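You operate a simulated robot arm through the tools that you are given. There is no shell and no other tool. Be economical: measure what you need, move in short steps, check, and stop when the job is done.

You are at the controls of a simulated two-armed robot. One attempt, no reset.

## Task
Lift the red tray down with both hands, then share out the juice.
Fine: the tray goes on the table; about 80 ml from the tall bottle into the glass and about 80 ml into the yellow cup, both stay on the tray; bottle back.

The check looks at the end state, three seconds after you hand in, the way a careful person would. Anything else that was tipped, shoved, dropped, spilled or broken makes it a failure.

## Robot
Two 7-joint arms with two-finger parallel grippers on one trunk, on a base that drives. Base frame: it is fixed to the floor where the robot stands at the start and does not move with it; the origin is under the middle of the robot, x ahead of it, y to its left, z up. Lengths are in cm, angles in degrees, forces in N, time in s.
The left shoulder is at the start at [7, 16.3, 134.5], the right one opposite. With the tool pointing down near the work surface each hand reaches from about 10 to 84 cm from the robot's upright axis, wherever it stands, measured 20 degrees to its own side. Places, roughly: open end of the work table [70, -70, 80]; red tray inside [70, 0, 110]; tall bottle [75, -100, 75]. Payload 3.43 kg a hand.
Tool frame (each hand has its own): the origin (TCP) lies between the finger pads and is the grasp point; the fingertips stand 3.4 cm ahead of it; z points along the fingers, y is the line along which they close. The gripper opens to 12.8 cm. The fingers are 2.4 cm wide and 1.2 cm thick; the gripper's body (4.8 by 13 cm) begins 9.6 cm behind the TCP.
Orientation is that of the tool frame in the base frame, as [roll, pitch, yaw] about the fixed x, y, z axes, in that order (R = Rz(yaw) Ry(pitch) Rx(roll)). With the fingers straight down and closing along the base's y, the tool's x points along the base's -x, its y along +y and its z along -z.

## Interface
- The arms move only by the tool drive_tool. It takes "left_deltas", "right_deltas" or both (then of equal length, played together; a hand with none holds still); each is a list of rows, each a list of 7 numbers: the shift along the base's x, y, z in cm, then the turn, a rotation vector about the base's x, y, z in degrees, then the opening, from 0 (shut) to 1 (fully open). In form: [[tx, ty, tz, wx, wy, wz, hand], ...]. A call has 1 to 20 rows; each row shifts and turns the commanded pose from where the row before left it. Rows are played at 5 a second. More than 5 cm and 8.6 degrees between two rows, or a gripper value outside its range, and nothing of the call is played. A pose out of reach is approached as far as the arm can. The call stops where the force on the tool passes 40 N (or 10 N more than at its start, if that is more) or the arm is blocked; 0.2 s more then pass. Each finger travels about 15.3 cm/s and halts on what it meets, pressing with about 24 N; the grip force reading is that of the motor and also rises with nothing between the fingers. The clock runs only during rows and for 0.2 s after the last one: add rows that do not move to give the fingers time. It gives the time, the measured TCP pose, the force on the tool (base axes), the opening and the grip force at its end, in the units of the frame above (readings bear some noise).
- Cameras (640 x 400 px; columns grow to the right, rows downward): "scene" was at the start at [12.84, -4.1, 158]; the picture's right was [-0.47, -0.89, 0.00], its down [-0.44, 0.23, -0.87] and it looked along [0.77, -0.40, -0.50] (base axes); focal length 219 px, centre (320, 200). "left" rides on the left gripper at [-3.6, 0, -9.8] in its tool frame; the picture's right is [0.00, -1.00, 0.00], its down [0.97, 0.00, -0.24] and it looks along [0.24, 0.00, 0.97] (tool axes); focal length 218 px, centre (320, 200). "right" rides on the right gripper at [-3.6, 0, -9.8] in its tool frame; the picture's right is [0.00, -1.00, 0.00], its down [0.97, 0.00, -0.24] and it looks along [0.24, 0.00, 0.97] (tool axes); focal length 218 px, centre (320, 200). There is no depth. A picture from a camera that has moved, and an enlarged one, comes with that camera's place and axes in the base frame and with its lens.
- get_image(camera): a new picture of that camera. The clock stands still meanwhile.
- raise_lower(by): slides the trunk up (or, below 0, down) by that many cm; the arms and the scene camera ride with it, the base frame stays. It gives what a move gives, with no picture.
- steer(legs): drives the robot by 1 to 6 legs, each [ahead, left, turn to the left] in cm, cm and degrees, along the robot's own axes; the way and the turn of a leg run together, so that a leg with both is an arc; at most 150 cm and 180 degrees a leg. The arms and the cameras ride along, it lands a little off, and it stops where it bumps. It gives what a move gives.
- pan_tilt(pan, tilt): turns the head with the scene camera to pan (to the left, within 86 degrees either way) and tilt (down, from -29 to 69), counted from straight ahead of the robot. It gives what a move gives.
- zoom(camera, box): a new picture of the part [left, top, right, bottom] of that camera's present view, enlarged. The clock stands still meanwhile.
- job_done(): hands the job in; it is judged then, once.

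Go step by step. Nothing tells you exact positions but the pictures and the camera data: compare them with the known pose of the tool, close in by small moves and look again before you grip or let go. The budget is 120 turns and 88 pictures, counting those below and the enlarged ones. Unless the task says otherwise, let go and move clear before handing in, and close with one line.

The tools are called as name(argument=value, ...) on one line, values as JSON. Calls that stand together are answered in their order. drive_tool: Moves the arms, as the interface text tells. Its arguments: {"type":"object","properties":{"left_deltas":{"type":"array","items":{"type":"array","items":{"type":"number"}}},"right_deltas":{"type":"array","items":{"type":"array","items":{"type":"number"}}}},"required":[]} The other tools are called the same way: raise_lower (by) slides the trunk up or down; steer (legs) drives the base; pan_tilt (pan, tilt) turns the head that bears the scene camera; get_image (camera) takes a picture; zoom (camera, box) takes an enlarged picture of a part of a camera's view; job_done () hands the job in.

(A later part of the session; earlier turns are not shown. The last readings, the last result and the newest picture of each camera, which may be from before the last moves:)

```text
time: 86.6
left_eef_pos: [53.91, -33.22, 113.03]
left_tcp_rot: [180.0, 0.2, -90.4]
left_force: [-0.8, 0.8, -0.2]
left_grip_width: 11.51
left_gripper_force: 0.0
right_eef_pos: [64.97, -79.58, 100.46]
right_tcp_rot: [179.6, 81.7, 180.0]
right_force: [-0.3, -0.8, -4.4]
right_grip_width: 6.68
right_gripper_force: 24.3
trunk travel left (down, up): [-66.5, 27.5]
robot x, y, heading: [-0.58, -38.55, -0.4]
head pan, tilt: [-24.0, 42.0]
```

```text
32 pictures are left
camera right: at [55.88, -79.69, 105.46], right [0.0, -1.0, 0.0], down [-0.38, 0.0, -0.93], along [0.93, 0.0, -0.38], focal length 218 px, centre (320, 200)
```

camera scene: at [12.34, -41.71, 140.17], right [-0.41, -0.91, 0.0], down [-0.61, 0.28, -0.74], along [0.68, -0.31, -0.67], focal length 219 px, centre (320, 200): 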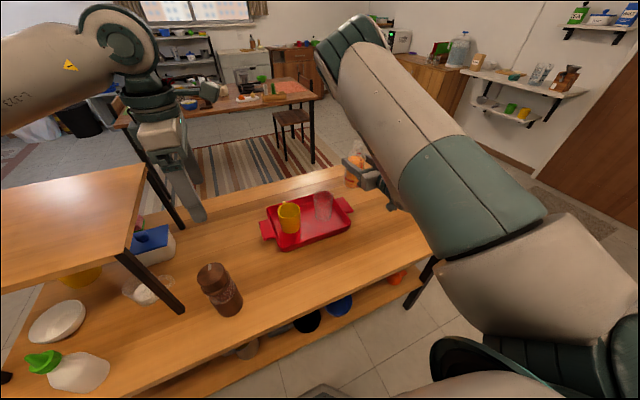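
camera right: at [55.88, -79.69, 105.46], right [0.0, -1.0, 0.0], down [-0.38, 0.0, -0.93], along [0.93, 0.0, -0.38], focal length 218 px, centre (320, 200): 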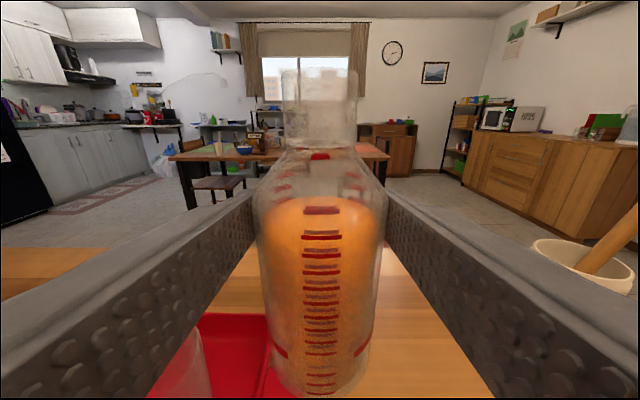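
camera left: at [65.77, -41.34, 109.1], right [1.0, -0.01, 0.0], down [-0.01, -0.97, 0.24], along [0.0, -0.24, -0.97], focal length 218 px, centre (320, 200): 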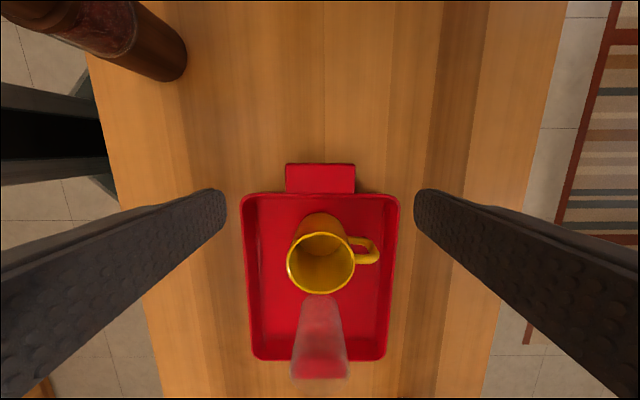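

The right arm stops at about rel. y -41, so I'll use the base for y motion. First I'll back off slightly and test tilting 32° toward the glass, well below pouring.

drive_tool(right_deltas=[[0, -1, 0, 0, 0, 0, 0], [0, -1, 0, 0, 0, 0, 0], [0, 0, 0, -4, 0, 0, 0], [0, 0, 0, -4, 0, 0, 0], [0, 0, 0, -4, 0, 0, 0], [0, 0, 0, -4, 0, 0, 0], [0, 0, 0, -4, 0, 0, 0], [0, 0, 0, -4, 0, 0, 0], [0, 0, 0, -4, 0, 0, 0], [0, 0, 0, -4, 0, 0, 0], [0, 0, 0, 0, 0, 0, 0]])

get_image(camera="right")

```text
time: 89.0
left_eef_pos: [53.74, -33.24, 112.89]
left_tcp_rot: [180.0, 0.2, -90.3]
left_force: [0.3, -0.7, 0.6]
left_grip_width: 11.51
left_gripper_force: 0.1
right_eef_pos: [64.33, -83.38, 101.62]
right_tcp_rot: [-102.9, 57.1, -104.9]
right_force: [-0.6, -0.5, -4.8]
right_grip_width: 6.71
right_gripper_force: 24.3
right hand out of reach, approached as far as the arm can: row 7, 8, 9, 10
trunk travel left (down, up): [-66.5, 27.5]
robot x, y, heading: [-0.03, -38.58, -0.5]
head pan, tilt: [-24.0, 42.0]
```

```text
31 pictures are left
camera right: at [55.22, -80.9, 105.85], right [0.01, -0.85, 0.53], down [-0.37, -0.49, -0.79], along [0.93, -0.19, -0.32], focal length 218 px, centre (320, 200)
```

right: 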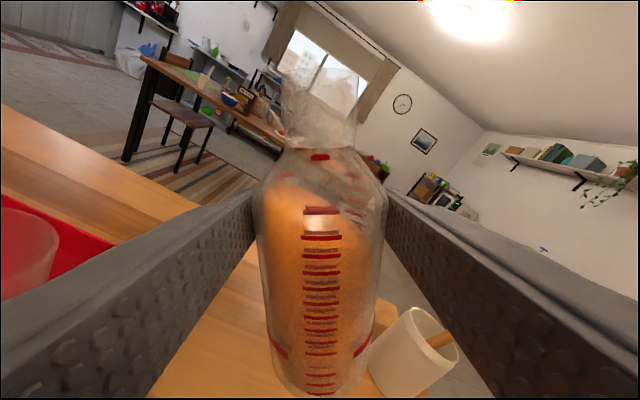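

Side tilting hits wrist limits. Pitching the hand downward instead, which tips the bottle forward (+x), is natural for this arm. I'll straighten up, pull back to x of about 55, raise the left hand clear, then drive left to line up with the glass.

drive_tool(right_deltas=[[0, 0, 0, 4, 0, 0, 0], [0, 0, 0, 4, 0, 0, 0], [0, 0, 0, 4, 0, 0, 0], [0, 0, 0, 4, 0, 0, 0], [0, 0, 0, 4, 0, 0, 0], [0, 0, 0, 4, 0, 0, 0], [0, 0, 0, 4, 0, 0, 0], [0, 0, 0, 4, 0, 0, 0], [-0.8, 0, 0.2, 0, 0, 0, 0], [-1, 0, 0.2, 0, 0, 0, 0], [-1, 0, 0.2, 0, 0, 0, 0], [-1, 0, 0.2, 0, 0, 0, 0], [-1, 0, 0.2, 0, 0, 0, 0], [-1, 0, 0.2, 0, 0, 0, 0], [-1, 0, 0.2, 0, 0, 0, 0], [-1, 0, 0, 0, 0, 0, 0], [-1, 0, 0, 0, 0, 0, 0], [-0.8, 0, 0, 0, 0, 0, 0], [0, 0, 0, 0, 0, 0, 0]], left_deltas=[[0, 0, 1, 0, 0, 0, 0.9], [0, 0, 1, 0, 0, 0, 0.9], [0, 0, 1, 0, 0, 0, 0.9], [0, 0, 1, 0, 0, 0, 0.9], [0, 0, 1, 0, 0, 0, 0.9], [0, 0, 1, 0, 0, 0, 0.9], [0, 0, 1, 0, 0, 0, 0.9], [0, 0, 1, 0, 0, 0, 0.9], [0, 0, 1, 0, 0, 0, 0.9], [0, 0, 1, 0, 0, 0, 0.9], [0, 0, 1, 0, 0, 0, 0.9], [0, 0, 1, 0, 0, 0, 0.9], [0, 0, 1, 0, 0, 0, 0.9], [0, 0, 1, 0, 0, 0, 0.9], [0, 0, 1, 0, 0, 0, 0.9], [0, 0, 0, 0, 0, 0, 0.9], [0, 0, 0, 0, 0, 0, 0.9], [0, 0, 0, 0, 0, 0, 0.9], [0, 0, 0, 0, 0, 0, 0.9]])

get_image(camera="right")

```text
time: 93.0
left_eef_pos: [53.9, -33.14, 127.95]
left_tcp_rot: [179.9, 0.2, -90.3]
left_force: [-0.7, -0.1, 0.1]
left_grip_width: 11.55
left_gripper_force: 0.0
right_eef_pos: [54.77, -83.24, 102.87]
right_tcp_rot: [-180.0, 81.9, 179.7]
right_force: [0.1, 0.6, -3.8]
right_grip_width: 6.68
right_gripper_force: 24.3
trunk travel left (down, up): [-66.5, 27.5]
robot x, y, heading: [0.03, -38.54, -0.6]
head pan, tilt: [-24.0, 42.0]
```

```text
30 pictures are left
camera right: at [45.57, -83.38, 107.89], right [0.0, -1.0, 0.0], down [-0.37, 0.0, -0.93], along [0.93, 0.0, -0.37], focal length 218 px, centre (320, 200)
```

right: 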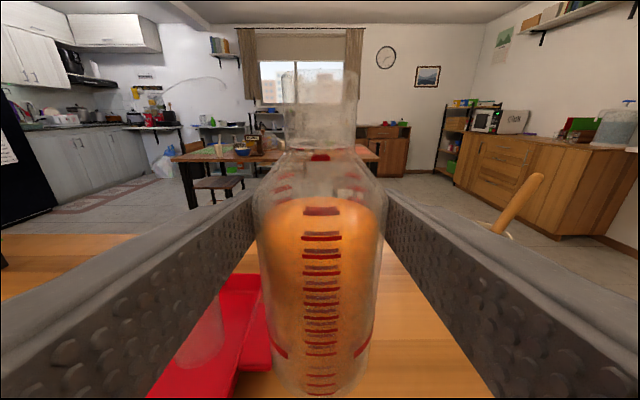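

The liquid is fine. Driving left 16 cm to align with the glass (at about 66, -67.4).

steer(legs=[[0, 15.9, 0]])

get_image(camera="right")

get_image(camera="scene")

```text
time: 94.4
left_eef_pos: [53.83, -17.92, 127.88]
left_tcp_rot: [180.0, 0.2, -90.4]
left_force: [0.4, -0.2, -1.1]
left_grip_width: 11.5
left_gripper_force: 0.0
right_eef_pos: [54.75, -68.11, 102.96]
right_tcp_rot: [179.6, 81.9, 179.3]
right_force: [0.2, -0.3, -5.5]
right_grip_width: 6.66
right_gripper_force: 24.0
trunk travel left (down, up): [-66.5, 27.5]
robot x, y, heading: [0.0, -22.8, -0.4]
head pan, tilt: [-24.0, 42.0]
```

```text
29 pictures are left
camera right: at [45.59, -68.1, 107.84], right [0.0, -1.0, 0.0], down [-0.37, 0.0, -0.93], along [0.93, 0.0, -0.37], focal length 218 px, centre (320, 200)
```

right: 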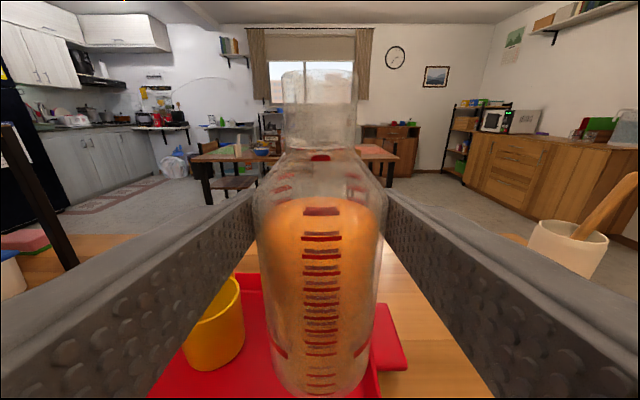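

```text
28 pictures are left
camera scene: at [12.44, -26.37, 140.17], right [-0.41, -0.91, 0.0], down [-0.61, 0.28, -0.74], along [0.68, -0.31, -0.67], focal length 219 px, centre (320, 200)
```

scene: 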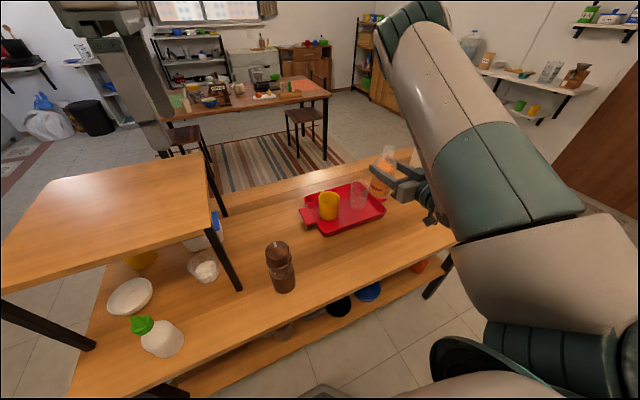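

drive_tool(right_deltas=[[0.19, 0.06, -0.65, 0, 4, 0, 0], [0.19, 0.06, -0.65, 0, 4, 0, 0], [0.19, 0.06, -0.65, 0, 4, 0, 0], [0.19, 0.06, -0.65, 0, 4, 0, 0], [0.19, 0.06, -0.65, 0, 4, 0, 0], [0.19, 0.06, -0.65, 0, 4, 0, 0], [0.19, 0.06, -0.65, 0, 4, 0, 0], [0.19, 0.06, -0.65, 0, 4, 0, 0], [0.19, 0.06, -0.65, 0, 4, 0, 0], [0.19, 0.06, -0.65, 0, 4, 0, 0], [0.19, 0.06, -0.65, 0, 4, 0, 0], [0.19, 0.06, -0.65, 0, 4, 0, 0], [0, 0, 0, 0, 0, 0, 0]])

get_image(camera="right")

zoom(camera="scene", box=[280, 125, 460, 245])

```text
time: 97.2
left_eef_pos: [53.8, -17.7, 127.95]
left_tcp_rot: [180.0, 0.2, -90.3]
left_force: [-0.1, 0.4, 0.0]
left_grip_width: 11.5
left_gripper_force: 0.0
right_eef_pos: [57.02, -67.25, 95.15]
right_tcp_rot: [-179.8, 33.9, -180.0]
right_force: [0.1, 0.4, -3.7]
right_grip_width: 6.68
right_gripper_force: 23.8
trunk travel left (down, up): [-66.5, 27.5]
robot x, y, heading: [-0.49, -22.69, -0.6]
head pan, tilt: [-24.0, 42.0]
```

```text
27 pictures are left
camera right: at [54.63, -67.3, 105.35], right [0.0, -1.0, 0.0], down [-0.94, 0.0, -0.34], along [0.34, 0.0, -0.94], focal length 218 px, centre (320, 200)
```

right: 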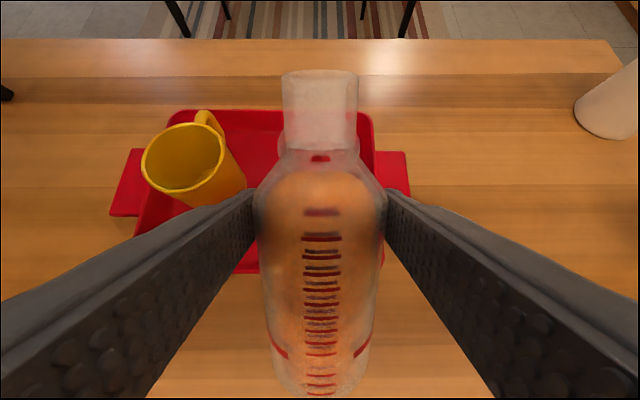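

```text
3.33 times, centred on (370, 185) of scene
camera zoom: at [12.42, -26.26, 140.17], right [-0.41, -0.91, 0.0], down [-0.61, 0.28, -0.74], along [0.68, -0.31, -0.67], focal length 731 px, centre (153, 250)
```

zoom: 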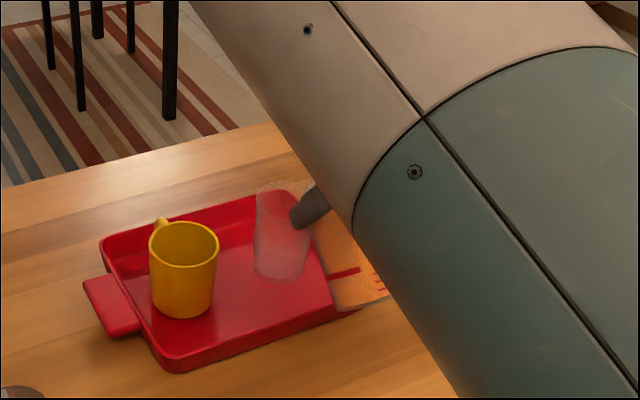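

Tilt is 48° with nothing flowing, and the geometry looks right. Continuing to 64°.

drive_tool(right_deltas=[[0.15, 0, -0.5, 0, 4, 0, 0], [0.15, 0, -0.5, 0, 4, 0, 0], [0.15, 0, -0.5, 0, 4, 0, 0], [0.15, 0, -0.5, 0, 4, 0, 0], [0, 0, 0, 0, 0, 0, 0], [0, 0, 0, 0, 0, 0, 0]])

get_image(camera="right")

```text
time: 98.6
left_eef_pos: [53.92, -17.68, 127.97]
left_tcp_rot: [179.9, 0.2, -90.4]
left_force: [0.0, -0.2, 0.2]
left_grip_width: 11.53
left_gripper_force: 0.0
right_eef_pos: [57.6, -67.21, 93.32]
right_tcp_rot: [-179.8, 17.9, 180.0]
right_force: [-0.1, -0.4, -3.4]
right_grip_width: 6.69
right_gripper_force: 23.9
trunk travel left (down, up): [-66.5, 27.5]
robot x, y, heading: [-0.23, -22.92, -0.5]
head pan, tilt: [-24.0, 42.0]
```

```text
25 pictures are left
camera right: at [58.11, -67.27, 103.66], right [0.0, -1.0, 0.0], down [-1.0, 0.0, -0.07], along [0.07, 0.0, -1.0], focal length 218 px, centre (320, 200)
```

right: 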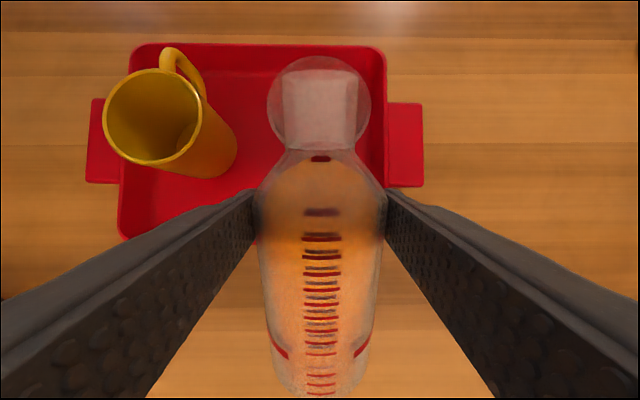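

The bottle mouth sits neatly inside the glass rim. I'll rotate in place from now on, first to 72°.

drive_tool(right_deltas=[[0, 0, 0, 0, 2, 0, 0], [0, 0, 0, 0, 2, 0, 0], [0, 0, 0, 0, 2, 0, 0], [0, 0, 0, 0, 2, 0, 0], [0, 0, 0, 0, 0, 0, 0]])

get_image(camera="right")

```text
time: 99.8
left_eef_pos: [53.86, -17.76, 127.95]
left_tcp_rot: [-179.9, 0.2, -90.4]
left_force: [0.2, -0.1, -0.4]
left_grip_width: 11.53
left_gripper_force: 0.0
right_eef_pos: [57.57, -67.21, 93.08]
right_tcp_rot: [-179.8, 9.8, 180.0]
right_force: [0.0, 0.2, -2.0]
right_grip_width: 6.69
right_gripper_force: 23.6
trunk travel left (down, up): [-66.5, 27.5]
robot x, y, heading: [-0.18, -22.89, -0.4]
head pan, tilt: [-24.0, 42.0]
```

```text
24 pictures are left
camera right: at [59.55, -67.29, 103.44], right [0.0, -1.0, 0.0], down [-1.0, 0.0, 0.07], along [-0.07, 0.0, -1.0], focal length 218 px, centre (320, 200)
```

right: 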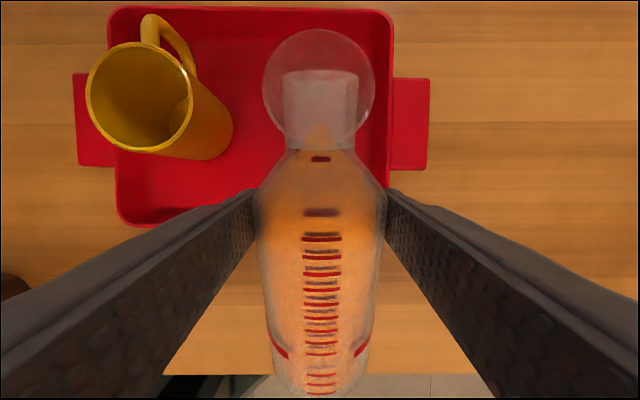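

Liquid has just entered the neck. Tilting 4° more, with a look.

drive_tool(right_deltas=[[0, 0, 0, 0, 2, 0, 0], [0, 0, 0, 0, 2, 0, 0], [0, 0, 0, 0, 0, 0, 0]])

get_image(camera="right")

```text
time: 100.6
left_eef_pos: [53.92, -17.72, 127.9]
left_tcp_rot: [179.9, 0.1, -90.3]
left_force: [0.2, 0.2, -0.3]
left_grip_width: 11.53
left_gripper_force: 0.0
right_eef_pos: [57.67, -67.31, 93.09]
right_tcp_rot: [-179.8, 5.9, 180.0]
right_force: [0.4, 0.4, -4.0]
right_grip_width: 6.7
right_gripper_force: 24.4
trunk travel left (down, up): [-66.5, 27.5]
robot x, y, heading: [-0.38, -22.76, -0.4]
head pan, tilt: [-24.0, 42.0]
```

```text
23 pictures are left
camera right: at [60.26, -67.29, 103.29], right [0.0, -1.0, 0.0], down [-0.99, 0.0, 0.14], along [-0.14, 0.0, -0.99], focal length 218 px, centre (320, 200)
```

right: 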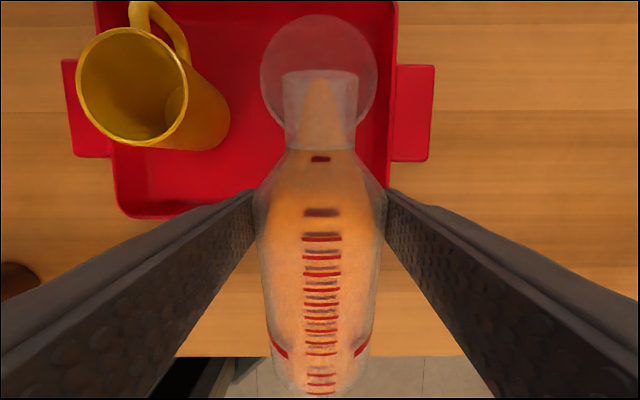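

The liquid is at the lip. I expect about 10 ml per degree, so I'll tilt 4° more and hold, then look.

drive_tool(right_deltas=[[0, 0, 0, 0, 2, 0, 0], [0, 0, 0, 0, 2, 0, 0], [0, 0, 0, 0, 0, 0, 0], [0, 0, 0, 0, 0, 0, 0], [0, 0, 0, 0, 0, 0, 0], [0, 0, 0, 0, 0, 0, 0]])

get_image(camera="right")

zoom(camera="scene", box=[310, 165, 400, 225])

```text
time: 102.0
left_eef_pos: [53.89, -17.85, 127.95]
left_tcp_rot: [180.0, 0.2, -90.4]
left_force: [0.7, 0.3, 0.5]
left_grip_width: 11.55
left_gripper_force: 0.0
right_eef_pos: [57.69, -67.45, 93.1]
right_tcp_rot: [-179.8, 1.8, 180.0]
right_force: [1.1, 0.0, -3.6]
right_grip_width: 6.66
right_gripper_force: 24.5
trunk travel left (down, up): [-66.5, 27.5]
robot x, y, heading: [0.3, -22.83, -0.7]
head pan, tilt: [-24.0, 42.0]
```

```text
22 pictures are left
camera right: at [60.94, -67.27, 103.07], right [0.0, -1.0, 0.0], down [-0.98, 0.0, 0.21], along [-0.21, 0.0, -0.98], focal length 218 px, centre (320, 200)
```

right: 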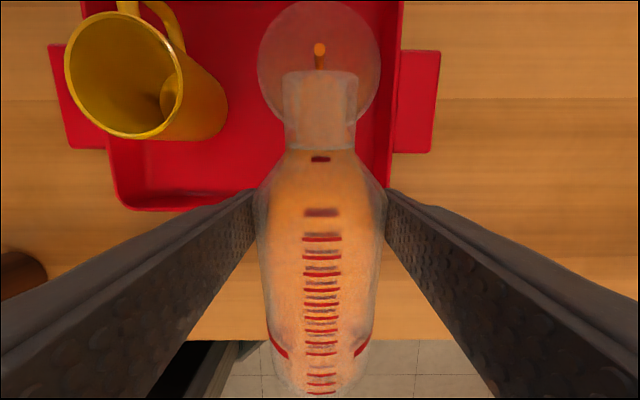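

```text
6.67 times, centred on (355, 195) of scene
camera zoom: at [12.43, -26.23, 140.17], right [-0.41, -0.91, 0.0], down [-0.61, 0.28, -0.74], along [0.68, -0.31, -0.67], focal length 1463 px, centre (87, 233)
```

zoom: 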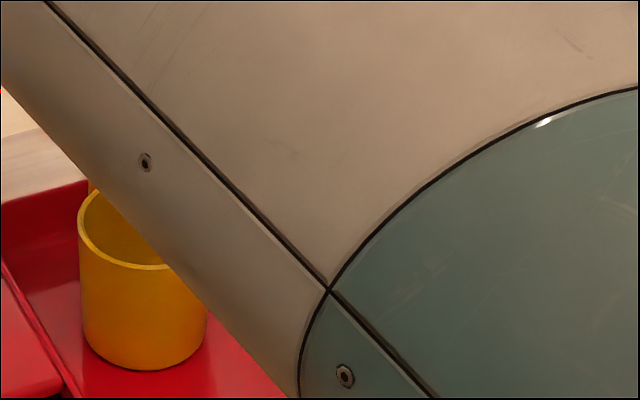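

A thin stream is falling squarely into the glass. I'll hold to see how the flow develops.

drive_tool(right_deltas=[[0, 0, 0, 0, 0, 0, 0], [0, 0, 0, 0, 0, 0, 0], [0, 0, 0, 0, 0, 0, 0], [0, 0, 0, 0, 0, 0, 0], [0, 0, 0, 0, 0, 0, 0], [0, 0, 0, 0, 0, 0, 0], [0, 0, 0, 0, 0, 0, 0], [0, 0, 0, 0, 0, 0, 0]])

zoom(camera="right", box=[220, 0, 420, 125])

```text
time: 103.8
left_eef_pos: [53.98, -17.69, 127.91]
left_tcp_rot: [179.9, 0.2, -90.5]
left_force: [0.1, 0.2, -0.5]
left_grip_width: 11.52
left_gripper_force: 0.1
right_eef_pos: [57.65, -67.22, 93.23]
right_tcp_rot: [-179.8, 1.8, -180.0]
right_force: [0.4, 0.1, -4.1]
right_grip_width: 6.69
right_gripper_force: 24.3
trunk travel left (down, up): [-66.5, 27.5]
robot x, y, heading: [-0.17, -23.03, -0.3]
head pan, tilt: [-24.0, 42.0]
```

```text
3.20 times, centred on (320, 62) of right
camera zoom: at [60.95, -67.28, 103.07], right [0.0, -1.0, 0.0], down [-0.98, 0.0, 0.21], along [-0.21, 0.0, -0.98], focal length 698 px, centre (320, 640)
```

zoom: 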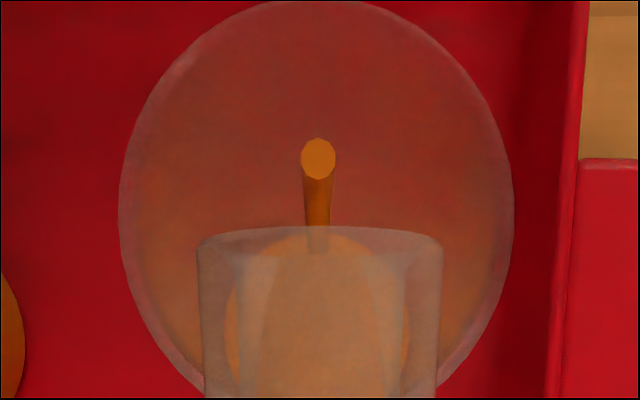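

Flow continues slowly at 80°. I'll let it settle another 3 s and look again.

drive_tool(right_deltas=[[0, 0, 0, 0, 0, 0, 0], [0, 0, 0, 0, 0, 0, 0], [0, 0, 0, 0, 0, 0, 0], [0, 0, 0, 0, 0, 0, 0], [0, 0, 0, 0, 0, 0, 0], [0, 0, 0, 0, 0, 0, 0], [0, 0, 0, 0, 0, 0, 0], [0, 0, 0, 0, 0, 0, 0], [0, 0, 0, 0, 0, 0, 0], [0, 0, 0, 0, 0, 0, 0], [0, 0, 0, 0, 0, 0, 0], [0, 0, 0, 0, 0, 0, 0], [0, 0, 0, 0, 0, 0, 0], [0, 0, 0, 0, 0, 0, 0]])

zoom(camera="right", box=[220, 0, 420, 125])

```text
time: 106.8
left_eef_pos: [53.99, -17.66, 127.93]
left_tcp_rot: [-180.0, 0.3, -90.4]
left_force: [-0.3, 0.1, 0.1]
left_grip_width: 11.52
left_gripper_force: 0.0
right_eef_pos: [57.6, -67.23, 93.02]
right_tcp_rot: [-179.8, 1.9, -180.0]
right_force: [0.4, -0.3, -4.0]
right_grip_width: 6.66
right_gripper_force: 24.1
trunk travel left (down, up): [-66.5, 27.5]
robot x, y, heading: [-0.18, -22.73, -0.4]
head pan, tilt: [-24.0, 42.0]
```

```text
3.20 times, centred on (320, 62) of right
camera zoom: at [60.95, -67.28, 103.07], right [0.0, -1.0, 0.0], down [-0.98, 0.0, 0.21], along [-0.21, 0.0, -0.98], focal length 698 px, centre (320, 640)
```

zoom: 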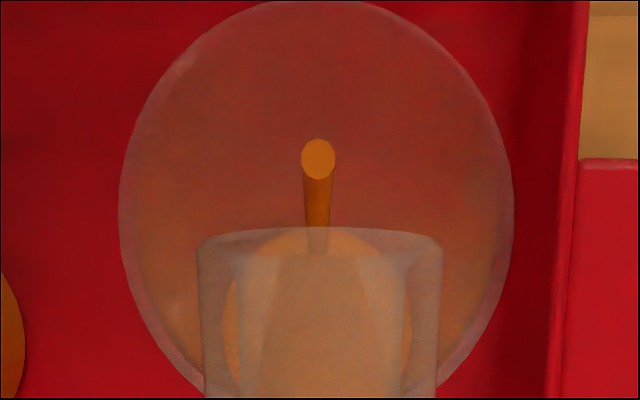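

Still flowing, so I'll stop here, tip back upright and read the graduations.

drive_tool(right_deltas=[[0, 0, 0, 0, -8, 0, 0], [0, 0, 0.2, 0, -8, 0, 0], [-0.35, 0, 1.2, 0, -8, 0, 0], [-0.35, 0, 1.2, 0, -8, 0, 0], [-0.35, 0, 1.2, 0, -8, 0, 0], [-0.35, 0, 1.2, 0, -8, 0, 0], [-0.35, 0, 1.2, 0, -8, 0, 0], [-0.35, 0, 1.2, 0, -8, 0, 0], [-0.35, 0, 1.2, 0, -8, 0, 0], [-0.35, 0, 1.2, 0, -8, 0, 0], [0, 0, 0, 0, 0, 0, 0], [0, 0, 0, 0, 0, 0, 0]])

zoom(camera="right", box=[220, 50, 420, 400])

zoom(camera="scene", box=[310, 165, 400, 225])

```text
time: 109.4
left_eef_pos: [53.9, -17.74, 127.89]
left_tcp_rot: [179.9, 0.2, -90.3]
left_force: [-0.3, -0.9, 0.0]
left_grip_width: 11.49
left_gripper_force: 0.1
right_eef_pos: [54.93, -67.2, 102.91]
right_tcp_rot: [-179.7, 81.8, 179.9]
right_force: [-0.1, -0.4, -4.2]
right_grip_width: 6.66
right_gripper_force: 23.8
trunk travel left (down, up): [-66.5, 27.5]
robot x, y, heading: [-0.05, -22.9, -0.5]
head pan, tilt: [-24.0, 42.0]
```

```text
1.14 times, centred on (320, 225) of right
camera zoom: at [45.7, -67.25, 107.93], right [0.0, -1.0, 0.0], down [-0.37, 0.0, -0.93], along [0.93, 0.0, -0.37], focal length 249 px, centre (320, 171)
```

zoom: 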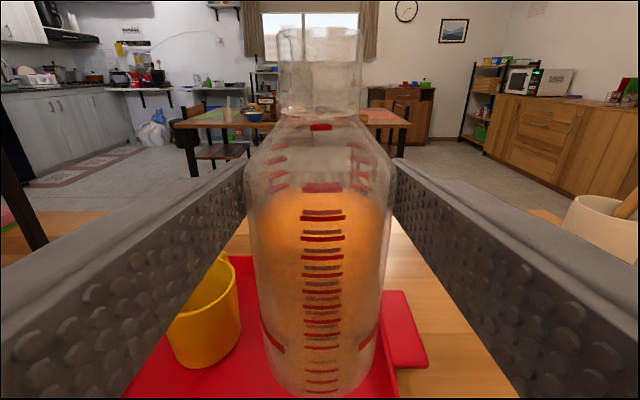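

```text
6.67 times, centred on (355, 195) of scene
camera zoom: at [12.48, -26.19, 140.17], right [-0.41, -0.91, 0.0], down [-0.61, 0.28, -0.74], along [0.68, -0.31, -0.67], focal length 1463 px, centre (87, 233)
```

zoom: 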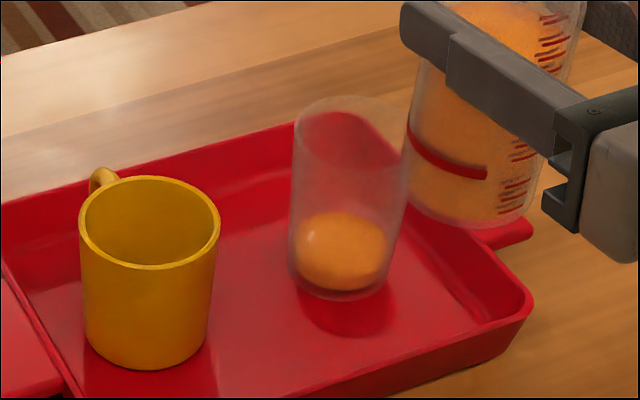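

The glass now has about 25–30 ml, and the scene view shows it nicely. The rate was about 5 ml/s at 80°, so I'll pour again at 83° for about 4.5 s.

drive_tool(right_deltas=[[0.35, 0, -1.2, 0, 8, 0, 0], [0.35, 0, -1.2, 0, 8, 0, 0], [0.35, 0, -1.2, 0, 8, 0, 0], [0.35, 0, -1.2, 0, 8, 0, 0], [0.35, 0, -1.2, 0, 8, 0, 0], [0.35, 0, -1.2, 0, 8, 0, 0], [0.35, 0, -1.2, 0, 8, 0, 0], [0.35, 0, -1.2, 0, 8, 0, 0], [0, 0, -0.2, 0, 8, 0, 0], [0, 0, 0, 0, 6, 0, 0], [0, 0, 0, 0, 0, 0, 0]])

drive_tool(right_deltas=[[0, 0, 0, 0, 5, 0, 0], [0, 0, 0, 0, 0, 0, 0], [0, 0, 0, 0, 0, 0, 0], [0, 0, 0, 0, 0, 0, 0], [0, 0, 0, 0, 0, 0, 0], [0, 0, 0, 0, 0, 0, 0], [0, 0, 0, 0, 0, 0, 0], [0, 0, 0, 0, 0, 0, 0], [0, 0, 0, 0, 0, 0, 0], [0, 0, 0, 0, 0, 0, 0], [0, 0, 0, 0, 0, 0, 0], [0, 0, 0, 0, 0, 0, 0], [0, 0, 0, 0, 0, 0, 0], [0, 0, 0, 0, 0, 0, 0], [0, 0, 0, 0, 0, 0, 0], [0, 0, 0, 0, 0, 0, 0], [0, 0, 0, 0, -8, 0, 0], [0, 0, 0, 0, -8, 0, 0]])

drive_tool(right_deltas=[[0, 0, 0.2, 0, -3, 0, 0], [-0.35, 0, 1.2, 0, -8, 0, 0], [-0.35, 0, 1.2, 0, -8, 0, 0], [-0.35, 0, 1.2, 0, -8, 0, 0], [-0.35, 0, 1.2, 0, -8, 0, 0], [-0.35, 0, 1.2, 0, -8, 0, 0], [-0.35, 0, 1.2, 0, -8, 0, 0], [-0.35, 0, 1.2, 0, -8, 0, 0], [-0.35, 0, 1.2, 0, -8, 0, 0], [0, 0, 0, 0, 0, 0, 0], [0, 0, 0, 0, 0, 0, 0]])

zoom(camera="right", box=[250, 140, 390, 380])

zoom(camera="scene", box=[310, 165, 400, 225])

```text
time: 111.8
left_eef_pos: [53.86, -17.8, 127.92]
left_tcp_rot: [-180.0, 0.3, -90.4]
left_force: [0.2, -0.3, 0.0]
left_grip_width: 11.54
left_gripper_force: 0.2
right_eef_pos: [57.59, -67.12, 93.13]
right_tcp_rot: [-179.7, 4.0, -180.0]
right_force: [-0.3, -0.1, -3.7]
right_grip_width: 6.68
right_gripper_force: 24.0
trunk travel left (down, up): [-66.5, 27.5]
robot x, y, heading: [-0.2, -22.85, -0.4]
head pan, tilt: [-24.0, 42.0]
```

```text
time: 115.6
left_eef_pos: [53.82, -17.77, 128.08]
left_tcp_rot: [-180.0, 0.2, -90.3]
left_force: [-0.4, 0.2, 0.6]
left_grip_width: 11.53
left_gripper_force: 0.1
right_eef_pos: [57.72, -67.25, 93.13]
right_tcp_rot: [-179.6, 15.1, 179.9]
right_force: [-0.8, 0.3, -2.5]
right_grip_width: 6.66
right_gripper_force: 23.5
trunk travel left (down, up): [-66.5, 27.5]
robot x, y, heading: [-0.13, -23.05, -0.3]
head pan, tilt: [-24.0, 42.0]
```

```text
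time: 118.0
left_eef_pos: [53.85, -17.71, 128.01]
left_tcp_rot: [179.8, 0.1, -90.4]
left_force: [-0.5, -0.5, 0.0]
left_grip_width: 11.54
left_gripper_force: 0.0
right_eef_pos: [55.07, -67.23, 103.0]
right_tcp_rot: [179.9, 81.9, 179.7]
right_force: [-0.4, 0.4, -3.5]
right_grip_width: 6.68
right_gripper_force: 23.9
trunk travel left (down, up): [-66.5, 27.5]
robot x, y, heading: [0.27, -23.05, -0.5]
head pan, tilt: [-24.0, 42.0]
```

```text
1.67 times, centred on (320, 260) of right
camera zoom: at [45.82, -67.24, 107.98], right [0.0, -1.0, 0.0], down [-0.37, 0.0, -0.93], along [0.93, 0.0, -0.37], focal length 364 px, centre (320, 100)
```

zoom: 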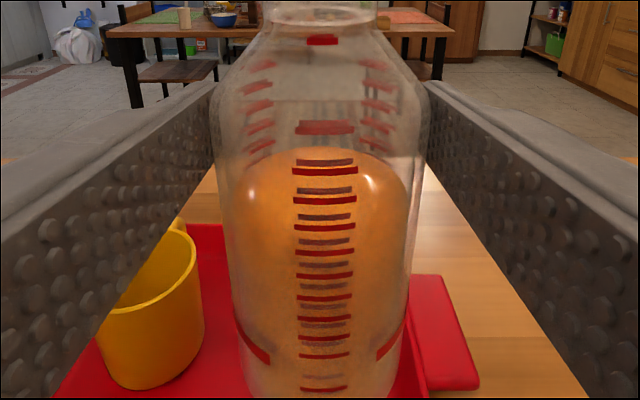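

```text
6.67 times, centred on (355, 195) of scene
camera zoom: at [12.47, -26.18, 140.17], right [-0.41, -0.91, 0.0], down [-0.61, 0.28, -0.74], along [0.68, -0.31, -0.67], focal length 1463 px, centre (87, 233)
```

zoom: 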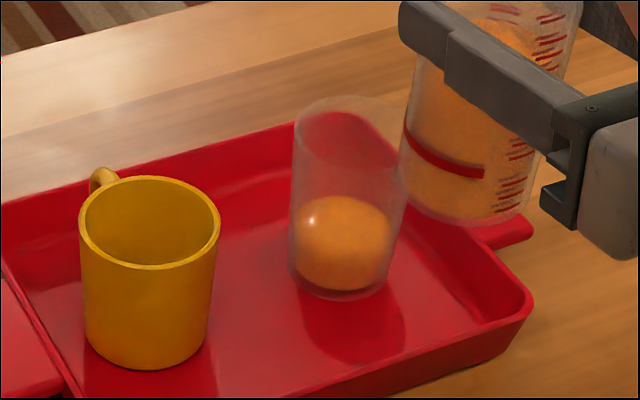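

The glass reads roughly 65–78 ml by two estimates. I'll add a short pour of about 10 ml at 84°.

drive_tool(right_deltas=[[0.35, 0, -1.2, 0, 8, 0, 0], [0.35, 0, -1.2, 0, 8, 0, 0], [0.35, 0, -1.2, 0, 8, 0, 0], [0.35, 0, -1.2, 0, 8, 0, 0], [0.35, 0, -1.2, 0, 8, 0, 0], [0.35, 0, -1.2, 0, 8, 0, 0], [0.35, 0, -1.2, 0, 8, 0, 0], [0.35, 0, -1.2, 0, 8, 0, 0], [0, 0, -0.2, 0, 8, 0, 0], [0, 0, 0, 0, 6, 0, 0], [0, 0, 0, 0, 6, 0, 0], [0, 0, 0, 0, 0, 0, 0], [0, 0, 0, 0, 0, 0, 0], [0, 0, 0, 0, 0, 0, 0], [0, 0, 0, 0, 0, 0, 0], [0, 0, 0, 0, -8, 0, 0], [0, 0, 0, 0, -8, 0, 0]])

drive_tool(right_deltas=[[0, 0, 0.2, 0, -4, 0, 0], [-0.35, 0, 1.2, 0, -8, 0, 0], [-0.35, 0, 1.2, 0, -8, 0, 0], [-0.35, 0, 1.2, 0, -8, 0, 0], [-0.35, 0, 1.2, 0, -8, 0, 0], [-0.35, 0, 1.2, 0, -8, 0, 0], [-0.35, 0, 1.2, 0, -8, 0, 0], [-0.35, 0, 1.2, 0, -8, 0, 0], [-0.35, 0, 1.2, 0, -8, 0, 0], [0, 0, 0, 0, 0, 0, 0], [0, 0, 0, 0, 0, 0, 0], [0, 0, 0, 0, 0, 0, 0]])

zoom(camera="scene", box=[310, 165, 400, 225])

zoom(camera="right", box=[250, 140, 390, 380])

```text
time: 121.6
left_eef_pos: [53.88, -17.75, 127.91]
left_tcp_rot: [-180.0, 0.1, -90.5]
left_force: [-0.5, 0.0, -0.2]
left_grip_width: 11.52
left_gripper_force: 0.0
right_eef_pos: [57.58, -67.24, 93.11]
right_tcp_rot: [-179.7, 14.0, 179.9]
right_force: [0.9, 0.0, -3.1]
right_grip_width: 6.65
right_gripper_force: 24.1
trunk travel left (down, up): [-66.5, 27.5]
robot x, y, heading: [-0.22, -22.56, -0.0]
head pan, tilt: [-24.0, 42.0]
```

```text
time: 124.2
left_eef_pos: [53.79, -17.86, 127.95]
left_tcp_rot: [-180.0, 0.2, -90.5]
left_force: [0.1, 0.6, 0.1]
left_grip_width: 11.51
left_gripper_force: 0.0
right_eef_pos: [54.85, -67.26, 102.95]
right_tcp_rot: [179.7, 81.9, 179.4]
right_force: [-1.0, -0.5, -2.8]
right_grip_width: 6.68
right_gripper_force: 24.1
trunk travel left (down, up): [-66.5, 27.5]
robot x, y, heading: [0.04, -23.32, -0.6]
head pan, tilt: [-24.0, 42.0]
```

```text
6.67 times, centred on (355, 195) of scene
camera zoom: at [12.35, -26.34, 140.18], right [-0.41, -0.91, 0.0], down [-0.61, 0.28, -0.74], along [0.68, -0.31, -0.67], focal length 1463 px, centre (87, 233)
```

zoom: 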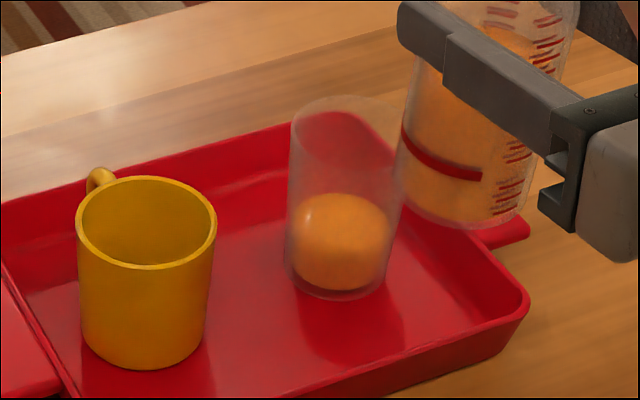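

```text
1.67 times, centred on (320, 260) of right
camera zoom: at [45.69, -67.31, 107.9], right [0.0, -1.0, 0.0], down [-0.37, 0.0, -0.93], along [0.93, 0.0, -0.37], focal length 364 px, centre (320, 100)
```

zoom: 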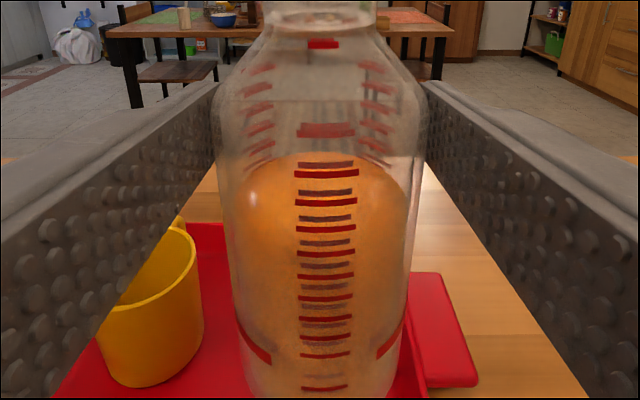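

The last pour added only about 5 ml; the combined estimate is about 70 ml. One more pour at 84°, slightly longer.

drive_tool(right_deltas=[[0.35, 0, -1.2, 0, 8, 0, 0], [0.35, 0, -1.2, 0, 8, 0, 0], [0.35, 0, -1.2, 0, 8, 0, 0], [0.35, 0, -1.2, 0, 8, 0, 0], [0.35, 0, -1.2, 0, 8, 0, 0], [0.35, 0, -1.2, 0, 8, 0, 0], [0.35, 0, -1.2, 0, 8, 0, 0], [0.35, 0, -1.2, 0, 8, 0, 0], [0, 0, -0.2, 0, 8, 0, 0], [0, 0, 0, 0, 6, 0, 0], [0, 0, 0, 0, 6, 0, 0], [0, 0, 0, 0, 0, 0, 0], [0, 0, 0, 0, 0, 0, 0], [0, 0, 0, 0, 0, 0, 0], [0, 0, 0, 0, 0, 0, 0], [0, 0, 0, 0, 0, 0, 0], [0, 0, 0, 0, 0, 0, 0], [0, 0, 0, 0, 0, 0, 0], [0, 0, 0, 0, -8, 0, 0], [0, 0, 0, 0, -8, 0, 0]])

drive_tool(right_deltas=[[0, 0, 0.2, 0, -4, 0, 0], [-0.35, 0, 1.2, 0, -8, 0, 0], [-0.35, 0, 1.2, 0, -8, 0, 0], [-0.35, 0, 1.2, 0, -8, 0, 0], [-0.35, 0, 1.2, 0, -8, 0, 0], [-0.35, 0, 1.2, 0, -8, 0, 0], [-0.35, 0, 1.2, 0, -8, 0, 0], [-0.35, 0, 1.2, 0, -8, 0, 0], [-0.35, 0, 1.2, 0, -8, 0, 0], [0, 0, 0, 0, 0, 0, 0], [0, 0, 0, 0, 0, 0, 0], [0, 0, 0, 0, 0, 0, 0]])

zoom(camera="scene", box=[310, 165, 400, 225])

zoom(camera="right", box=[250, 140, 390, 380])

```text
time: 128.4
left_eef_pos: [53.89, -17.74, 127.92]
left_tcp_rot: [-179.9, 0.2, -90.5]
left_force: [-0.5, 0.0, 0.6]
left_grip_width: 11.51
left_gripper_force: 0.1
right_eef_pos: [57.73, -67.23, 93.13]
right_tcp_rot: [-179.7, 14.0, 179.9]
right_force: [0.0, -0.9, -3.4]
right_grip_width: 6.66
right_gripper_force: 23.7
trunk travel left (down, up): [-66.5, 27.5]
robot x, y, heading: [0.09, -22.91, -0.7]
head pan, tilt: [-24.0, 42.0]
```

```text
time: 131.0
left_eef_pos: [53.77, -17.92, 127.93]
left_tcp_rot: [180.0, 0.2, -90.4]
left_force: [0.3, 1.4, 0.3]
left_grip_width: 11.51
left_gripper_force: 0.0
right_eef_pos: [54.64, -67.46, 103.03]
right_tcp_rot: [179.7, 82.0, 179.4]
right_force: [0.6, 0.1, -3.1]
right_grip_width: 6.66
right_gripper_force: 24.2
trunk travel left (down, up): [-66.5, 27.5]
robot x, y, heading: [-0.06, -22.75, -0.5]
head pan, tilt: [-24.0, 42.0]
```

```text
6.67 times, centred on (355, 195) of scene
camera zoom: at [12.35, -26.34, 140.18], right [-0.41, -0.91, 0.0], down [-0.61, 0.28, -0.74], along [0.68, -0.31, -0.67], focal length 1463 px, centre (87, 233)
```

zoom: 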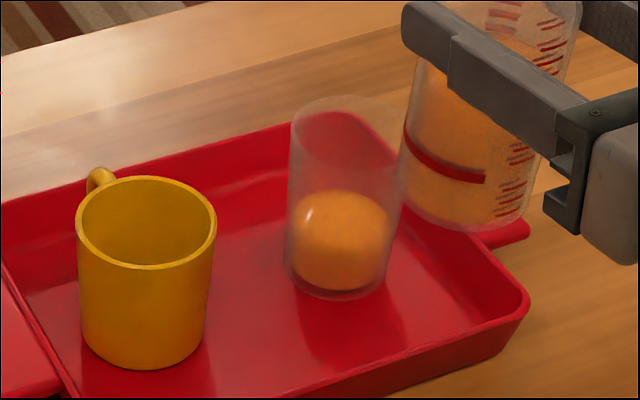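

```text
1.67 times, centred on (320, 260) of right
camera zoom: at [45.5, -67.42, 107.9], right [0.0, -1.0, 0.0], down [-0.37, 0.0, -0.93], along [0.93, 0.0, -0.37], focal length 364 px, centre (320, 100)
```

zoom: 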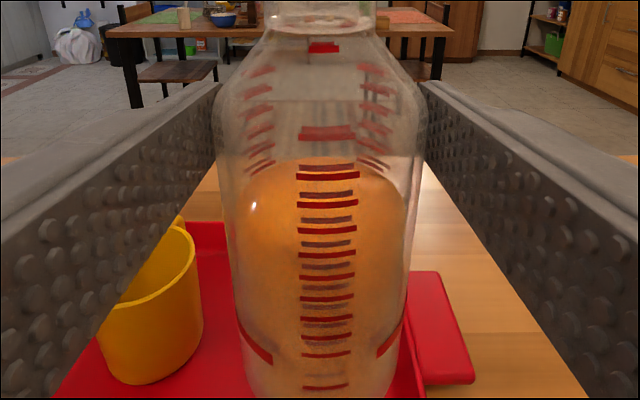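

The glass reads about 75 ml. I'll give one last small top-up at 85°, then move on to the cup.

drive_tool(right_deltas=[[0.35, 0, -1.2, 0, 8, 0, 0], [0.35, 0, -1.2, 0, 8, 0, 0], [0.35, 0, -1.2, 0, 8, 0, 0], [0.35, 0, -1.2, 0, 8, 0, 0], [0.35, 0, -1.2, 0, 8, 0, 0], [0.35, 0, -1.2, 0, 8, 0, 0], [0.35, 0, -1.2, 0, 8, 0, 0], [0.35, 0, -1.2, 0, 8, 0, 0], [0.1, 0, -0.2, 0, 8, 0, 0], [0, 0, 0, 0, 6, 0, 0], [0, 0, 0, 0, 7, 0, 0], [0, 0, 0, 0, 0, 0, 0], [0, 0, 0, 0, 0, 0, 0], [0, 0, 0, 0, 0, 0, 0], [0, 0, 0, 0, -8, 0, 0], [0, 0, 0, 0, -8, 0, 0]])

drive_tool(right_deltas=[[0, 0, 0.2, 0, -5, 0, 0], [-0.35, 0, 1.2, 0, -8, 0, 0], [-0.35, 0, 1.2, 0, -8, 0, 0], [-0.35, 0, 1.2, 0, -8, 0, 0], [-0.35, 0, 1.2, 0, -8, 0, 0], [-0.35, 0, 1.2, 0, -8, 0, 0], [-0.35, 0, 1.2, 0, -8, 0, 0], [-0.35, 0, 1.2, 0, -8, 0, 0], [-0.35, 0, 1.2, 0, -8, 0, 0], [0, 0, 0, 0, 0, 0, 0], [0, 0, 0, 0, 0, 0, 0], [0, 0, 0, 0, 0, 0, 0]])

steer(legs=[[0, 13, 0]])

zoom(camera="scene", box=[320, 145, 440, 225])

```text
time: 134.4
left_eef_pos: [54.0, -17.67, 127.92]
left_tcp_rot: [-180.0, 0.3, -90.4]
left_force: [-0.5, -0.2, 0.5]
left_grip_width: 11.53
left_gripper_force: 0.1
right_eef_pos: [57.78, -67.31, 93.15]
right_tcp_rot: [-179.8, 13.0, 179.9]
right_force: [0.1, -0.5, -3.8]
right_grip_width: 6.7
right_gripper_force: 24.3
trunk travel left (down, up): [-66.5, 27.5]
robot x, y, heading: [-0.22, -22.44, -0.5]
head pan, tilt: [-24.0, 42.0]
```

```text
time: 137.0
left_eef_pos: [53.84, -17.86, 127.94]
left_tcp_rot: [179.9, 0.3, -90.3]
left_force: [0.2, 0.2, -0.1]
left_grip_width: 11.53
left_gripper_force: 0.1
right_eef_pos: [54.93, -67.27, 102.93]
right_tcp_rot: [179.7, 81.9, 179.3]
right_force: [0.6, 0.2, -3.4]
right_grip_width: 6.67
right_gripper_force: 23.9
trunk travel left (down, up): [-66.5, 27.5]
robot x, y, heading: [0.23, -22.71, -0.5]
head pan, tilt: [-24.0, 42.0]
```

```text
time: 138.3
left_eef_pos: [53.95, -4.89, 127.94]
left_tcp_rot: [179.9, 0.2, -90.4]
left_force: [-0.4, -0.5, -0.5]
left_grip_width: 11.52
left_gripper_force: 0.1
right_eef_pos: [55.04, -54.5, 102.86]
right_tcp_rot: [179.8, 81.9, 179.6]
right_force: [-0.4, 0.3, -2.9]
right_grip_width: 6.67
right_gripper_force: 23.8
trunk travel left (down, up): [-66.5, 27.5]
robot x, y, heading: [0.47, -10.31, -0.2]
head pan, tilt: [-24.0, 42.0]
```

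```text
5.00 times, centred on (380, 185) of scene
camera zoom: at [12.54, -13.46, 140.17], right [-0.41, -0.91, 0.0], down [-0.61, 0.28, -0.74], along [0.68, -0.31, -0.67], focal length 1097 px, centre (20, 275)
```

zoom: 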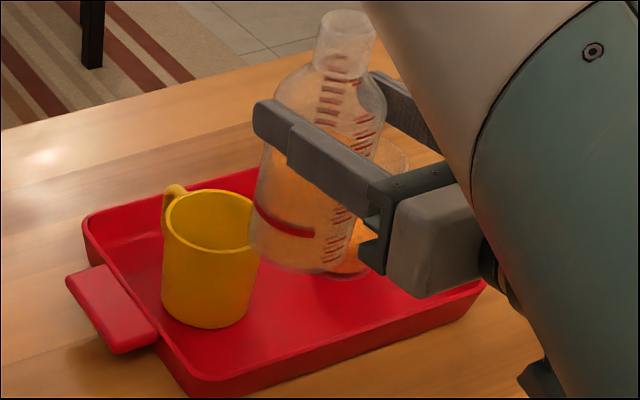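

The cup's rim centre is at about (65.8, -53.8). I'll tilt to 78°, below the flow threshold, and check the alignment.

drive_tool(right_deltas=[[0.35, 0.06, -1.2, 0, 8, 0, 0], [0.35, 0.06, -1.2, 0, 8, 0, 0], [0.35, 0.06, -1.2, 0, 8, 0, 0], [0.35, 0.06, -1.2, 0, 8, 0, 0], [0.35, 0.06, -1.2, 0, 8, 0, 0], [0.35, 0.06, -1.2, 0, 8, 0, 0], [0.35, 0.06, -1.2, 0, 8, 0, 0], [0.35, 0.06, -1.2, 0, 8, 0, 0], [0.2, 0, -0.6, 0, 8, 0, 0], [0, 0, 0, 0, 6, 0, 0], [0, 0, 0, 0, 0, 0, 0]])

get_image(camera="right")

```text
time: 140.7
left_eef_pos: [53.98, -4.91, 127.89]
left_tcp_rot: [180.0, 0.2, -90.3]
left_force: [1.1, 0.1, 0.0]
left_grip_width: 11.53
left_gripper_force: 0.1
right_eef_pos: [58.1, -53.93, 92.84]
right_tcp_rot: [-179.6, 3.9, 179.9]
right_force: [0.1, 0.5, -2.8]
right_grip_width: 6.68
right_gripper_force: 23.9
trunk travel left (down, up): [-66.5, 27.5]
robot x, y, heading: [0.3, -9.79, -0.6]
head pan, tilt: [-24.0, 42.0]
```

```text
9 pictures are left
camera right: at [60.98, -53.94, 102.81], right [0.0, -1.0, 0.0], down [-0.98, 0.0, 0.17], along [-0.17, 0.0, -0.98], focal length 218 px, centre (320, 200)
```

right: 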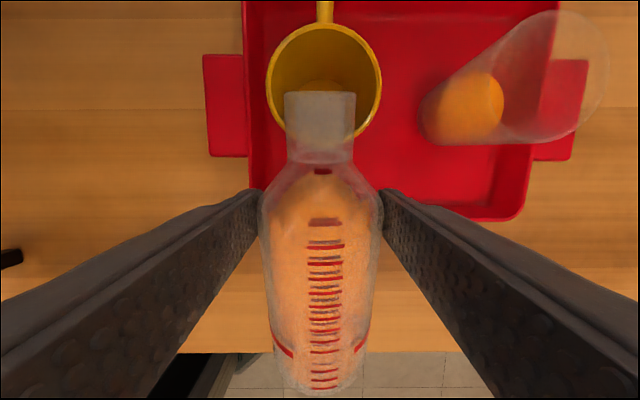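

The mouth is well inside the cup rim; the bottle has crept about 0.7 cm in the grip, so I'll shift forward 0.6. Geometry says holding near 87° self-limits at about 65–70 ml, so I'll pour there.

drive_tool(right_deltas=[[0.6, 0, 0, 0, 0, 0, 0], [0, 0, 0, 0, 4.5, 0, 0], [0, 0, 0, 0, 4.5, 0, 0], [0, 0, 0, 0, 0, 0, 0], [0, 0, 0, 0, 0, 0, 0], [0, 0, 0, 0, 0, 0, 0], [0, 0, 0, 0, 0, 0, 0], [0, 0, 0, 0, 0, 0, 0], [0, 0, 0, 0, 0, 0, 0], [0, 0, 0, 0, 0, 0, 0], [0, 0, 0, 0, 0, 0, 0], [0, 0, 0, 0, 0, 0, 0], [0, 0, 0, 0, 0, 0, 0], [0, 0, 0, 0, 0, 0, 0], [0, 0, 0, 0, 0, 0, 0], [0, 0, 0, 0, 0, 0, 0], [0, 0, 0, 0, 0, 0, 0], [0, 0, 0, 0, 0, 0, 0]])

get_image(camera="right")

```text
time: 144.5
left_eef_pos: [54.03, -4.86, 127.97]
left_tcp_rot: [-180.0, 0.2, -90.4]
left_force: [-0.6, 0.1, 0.2]
left_grip_width: 11.5
left_gripper_force: 0.1
right_eef_pos: [58.52, -53.92, 92.68]
right_tcp_rot: [-179.6, -5.1, 180.0]
right_force: [-0.4, -0.3, -3.7]
right_grip_width: 6.66
right_gripper_force: 23.8
trunk travel left (down, up): [-66.5, 27.5]
robot x, y, heading: [0.26, -10.16, -0.6]
head pan, tilt: [-24.0, 42.0]
```

```text
8 pictures are left
camera right: at [63.1, -53.88, 102.15], right [0.0, -1.0, 0.0], down [-0.95, 0.0, 0.33], along [-0.33, 0.0, -0.95], focal length 218 px, centre (320, 200)
```

right: 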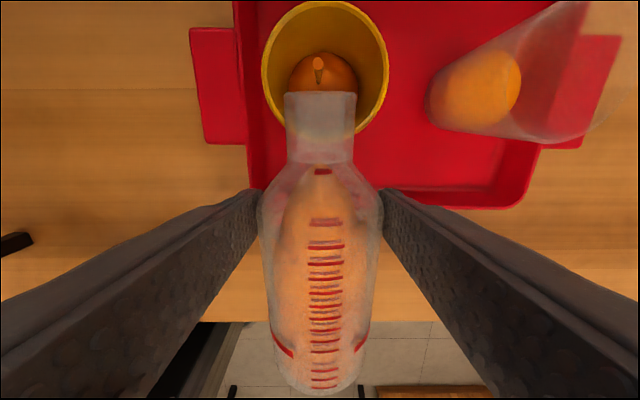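

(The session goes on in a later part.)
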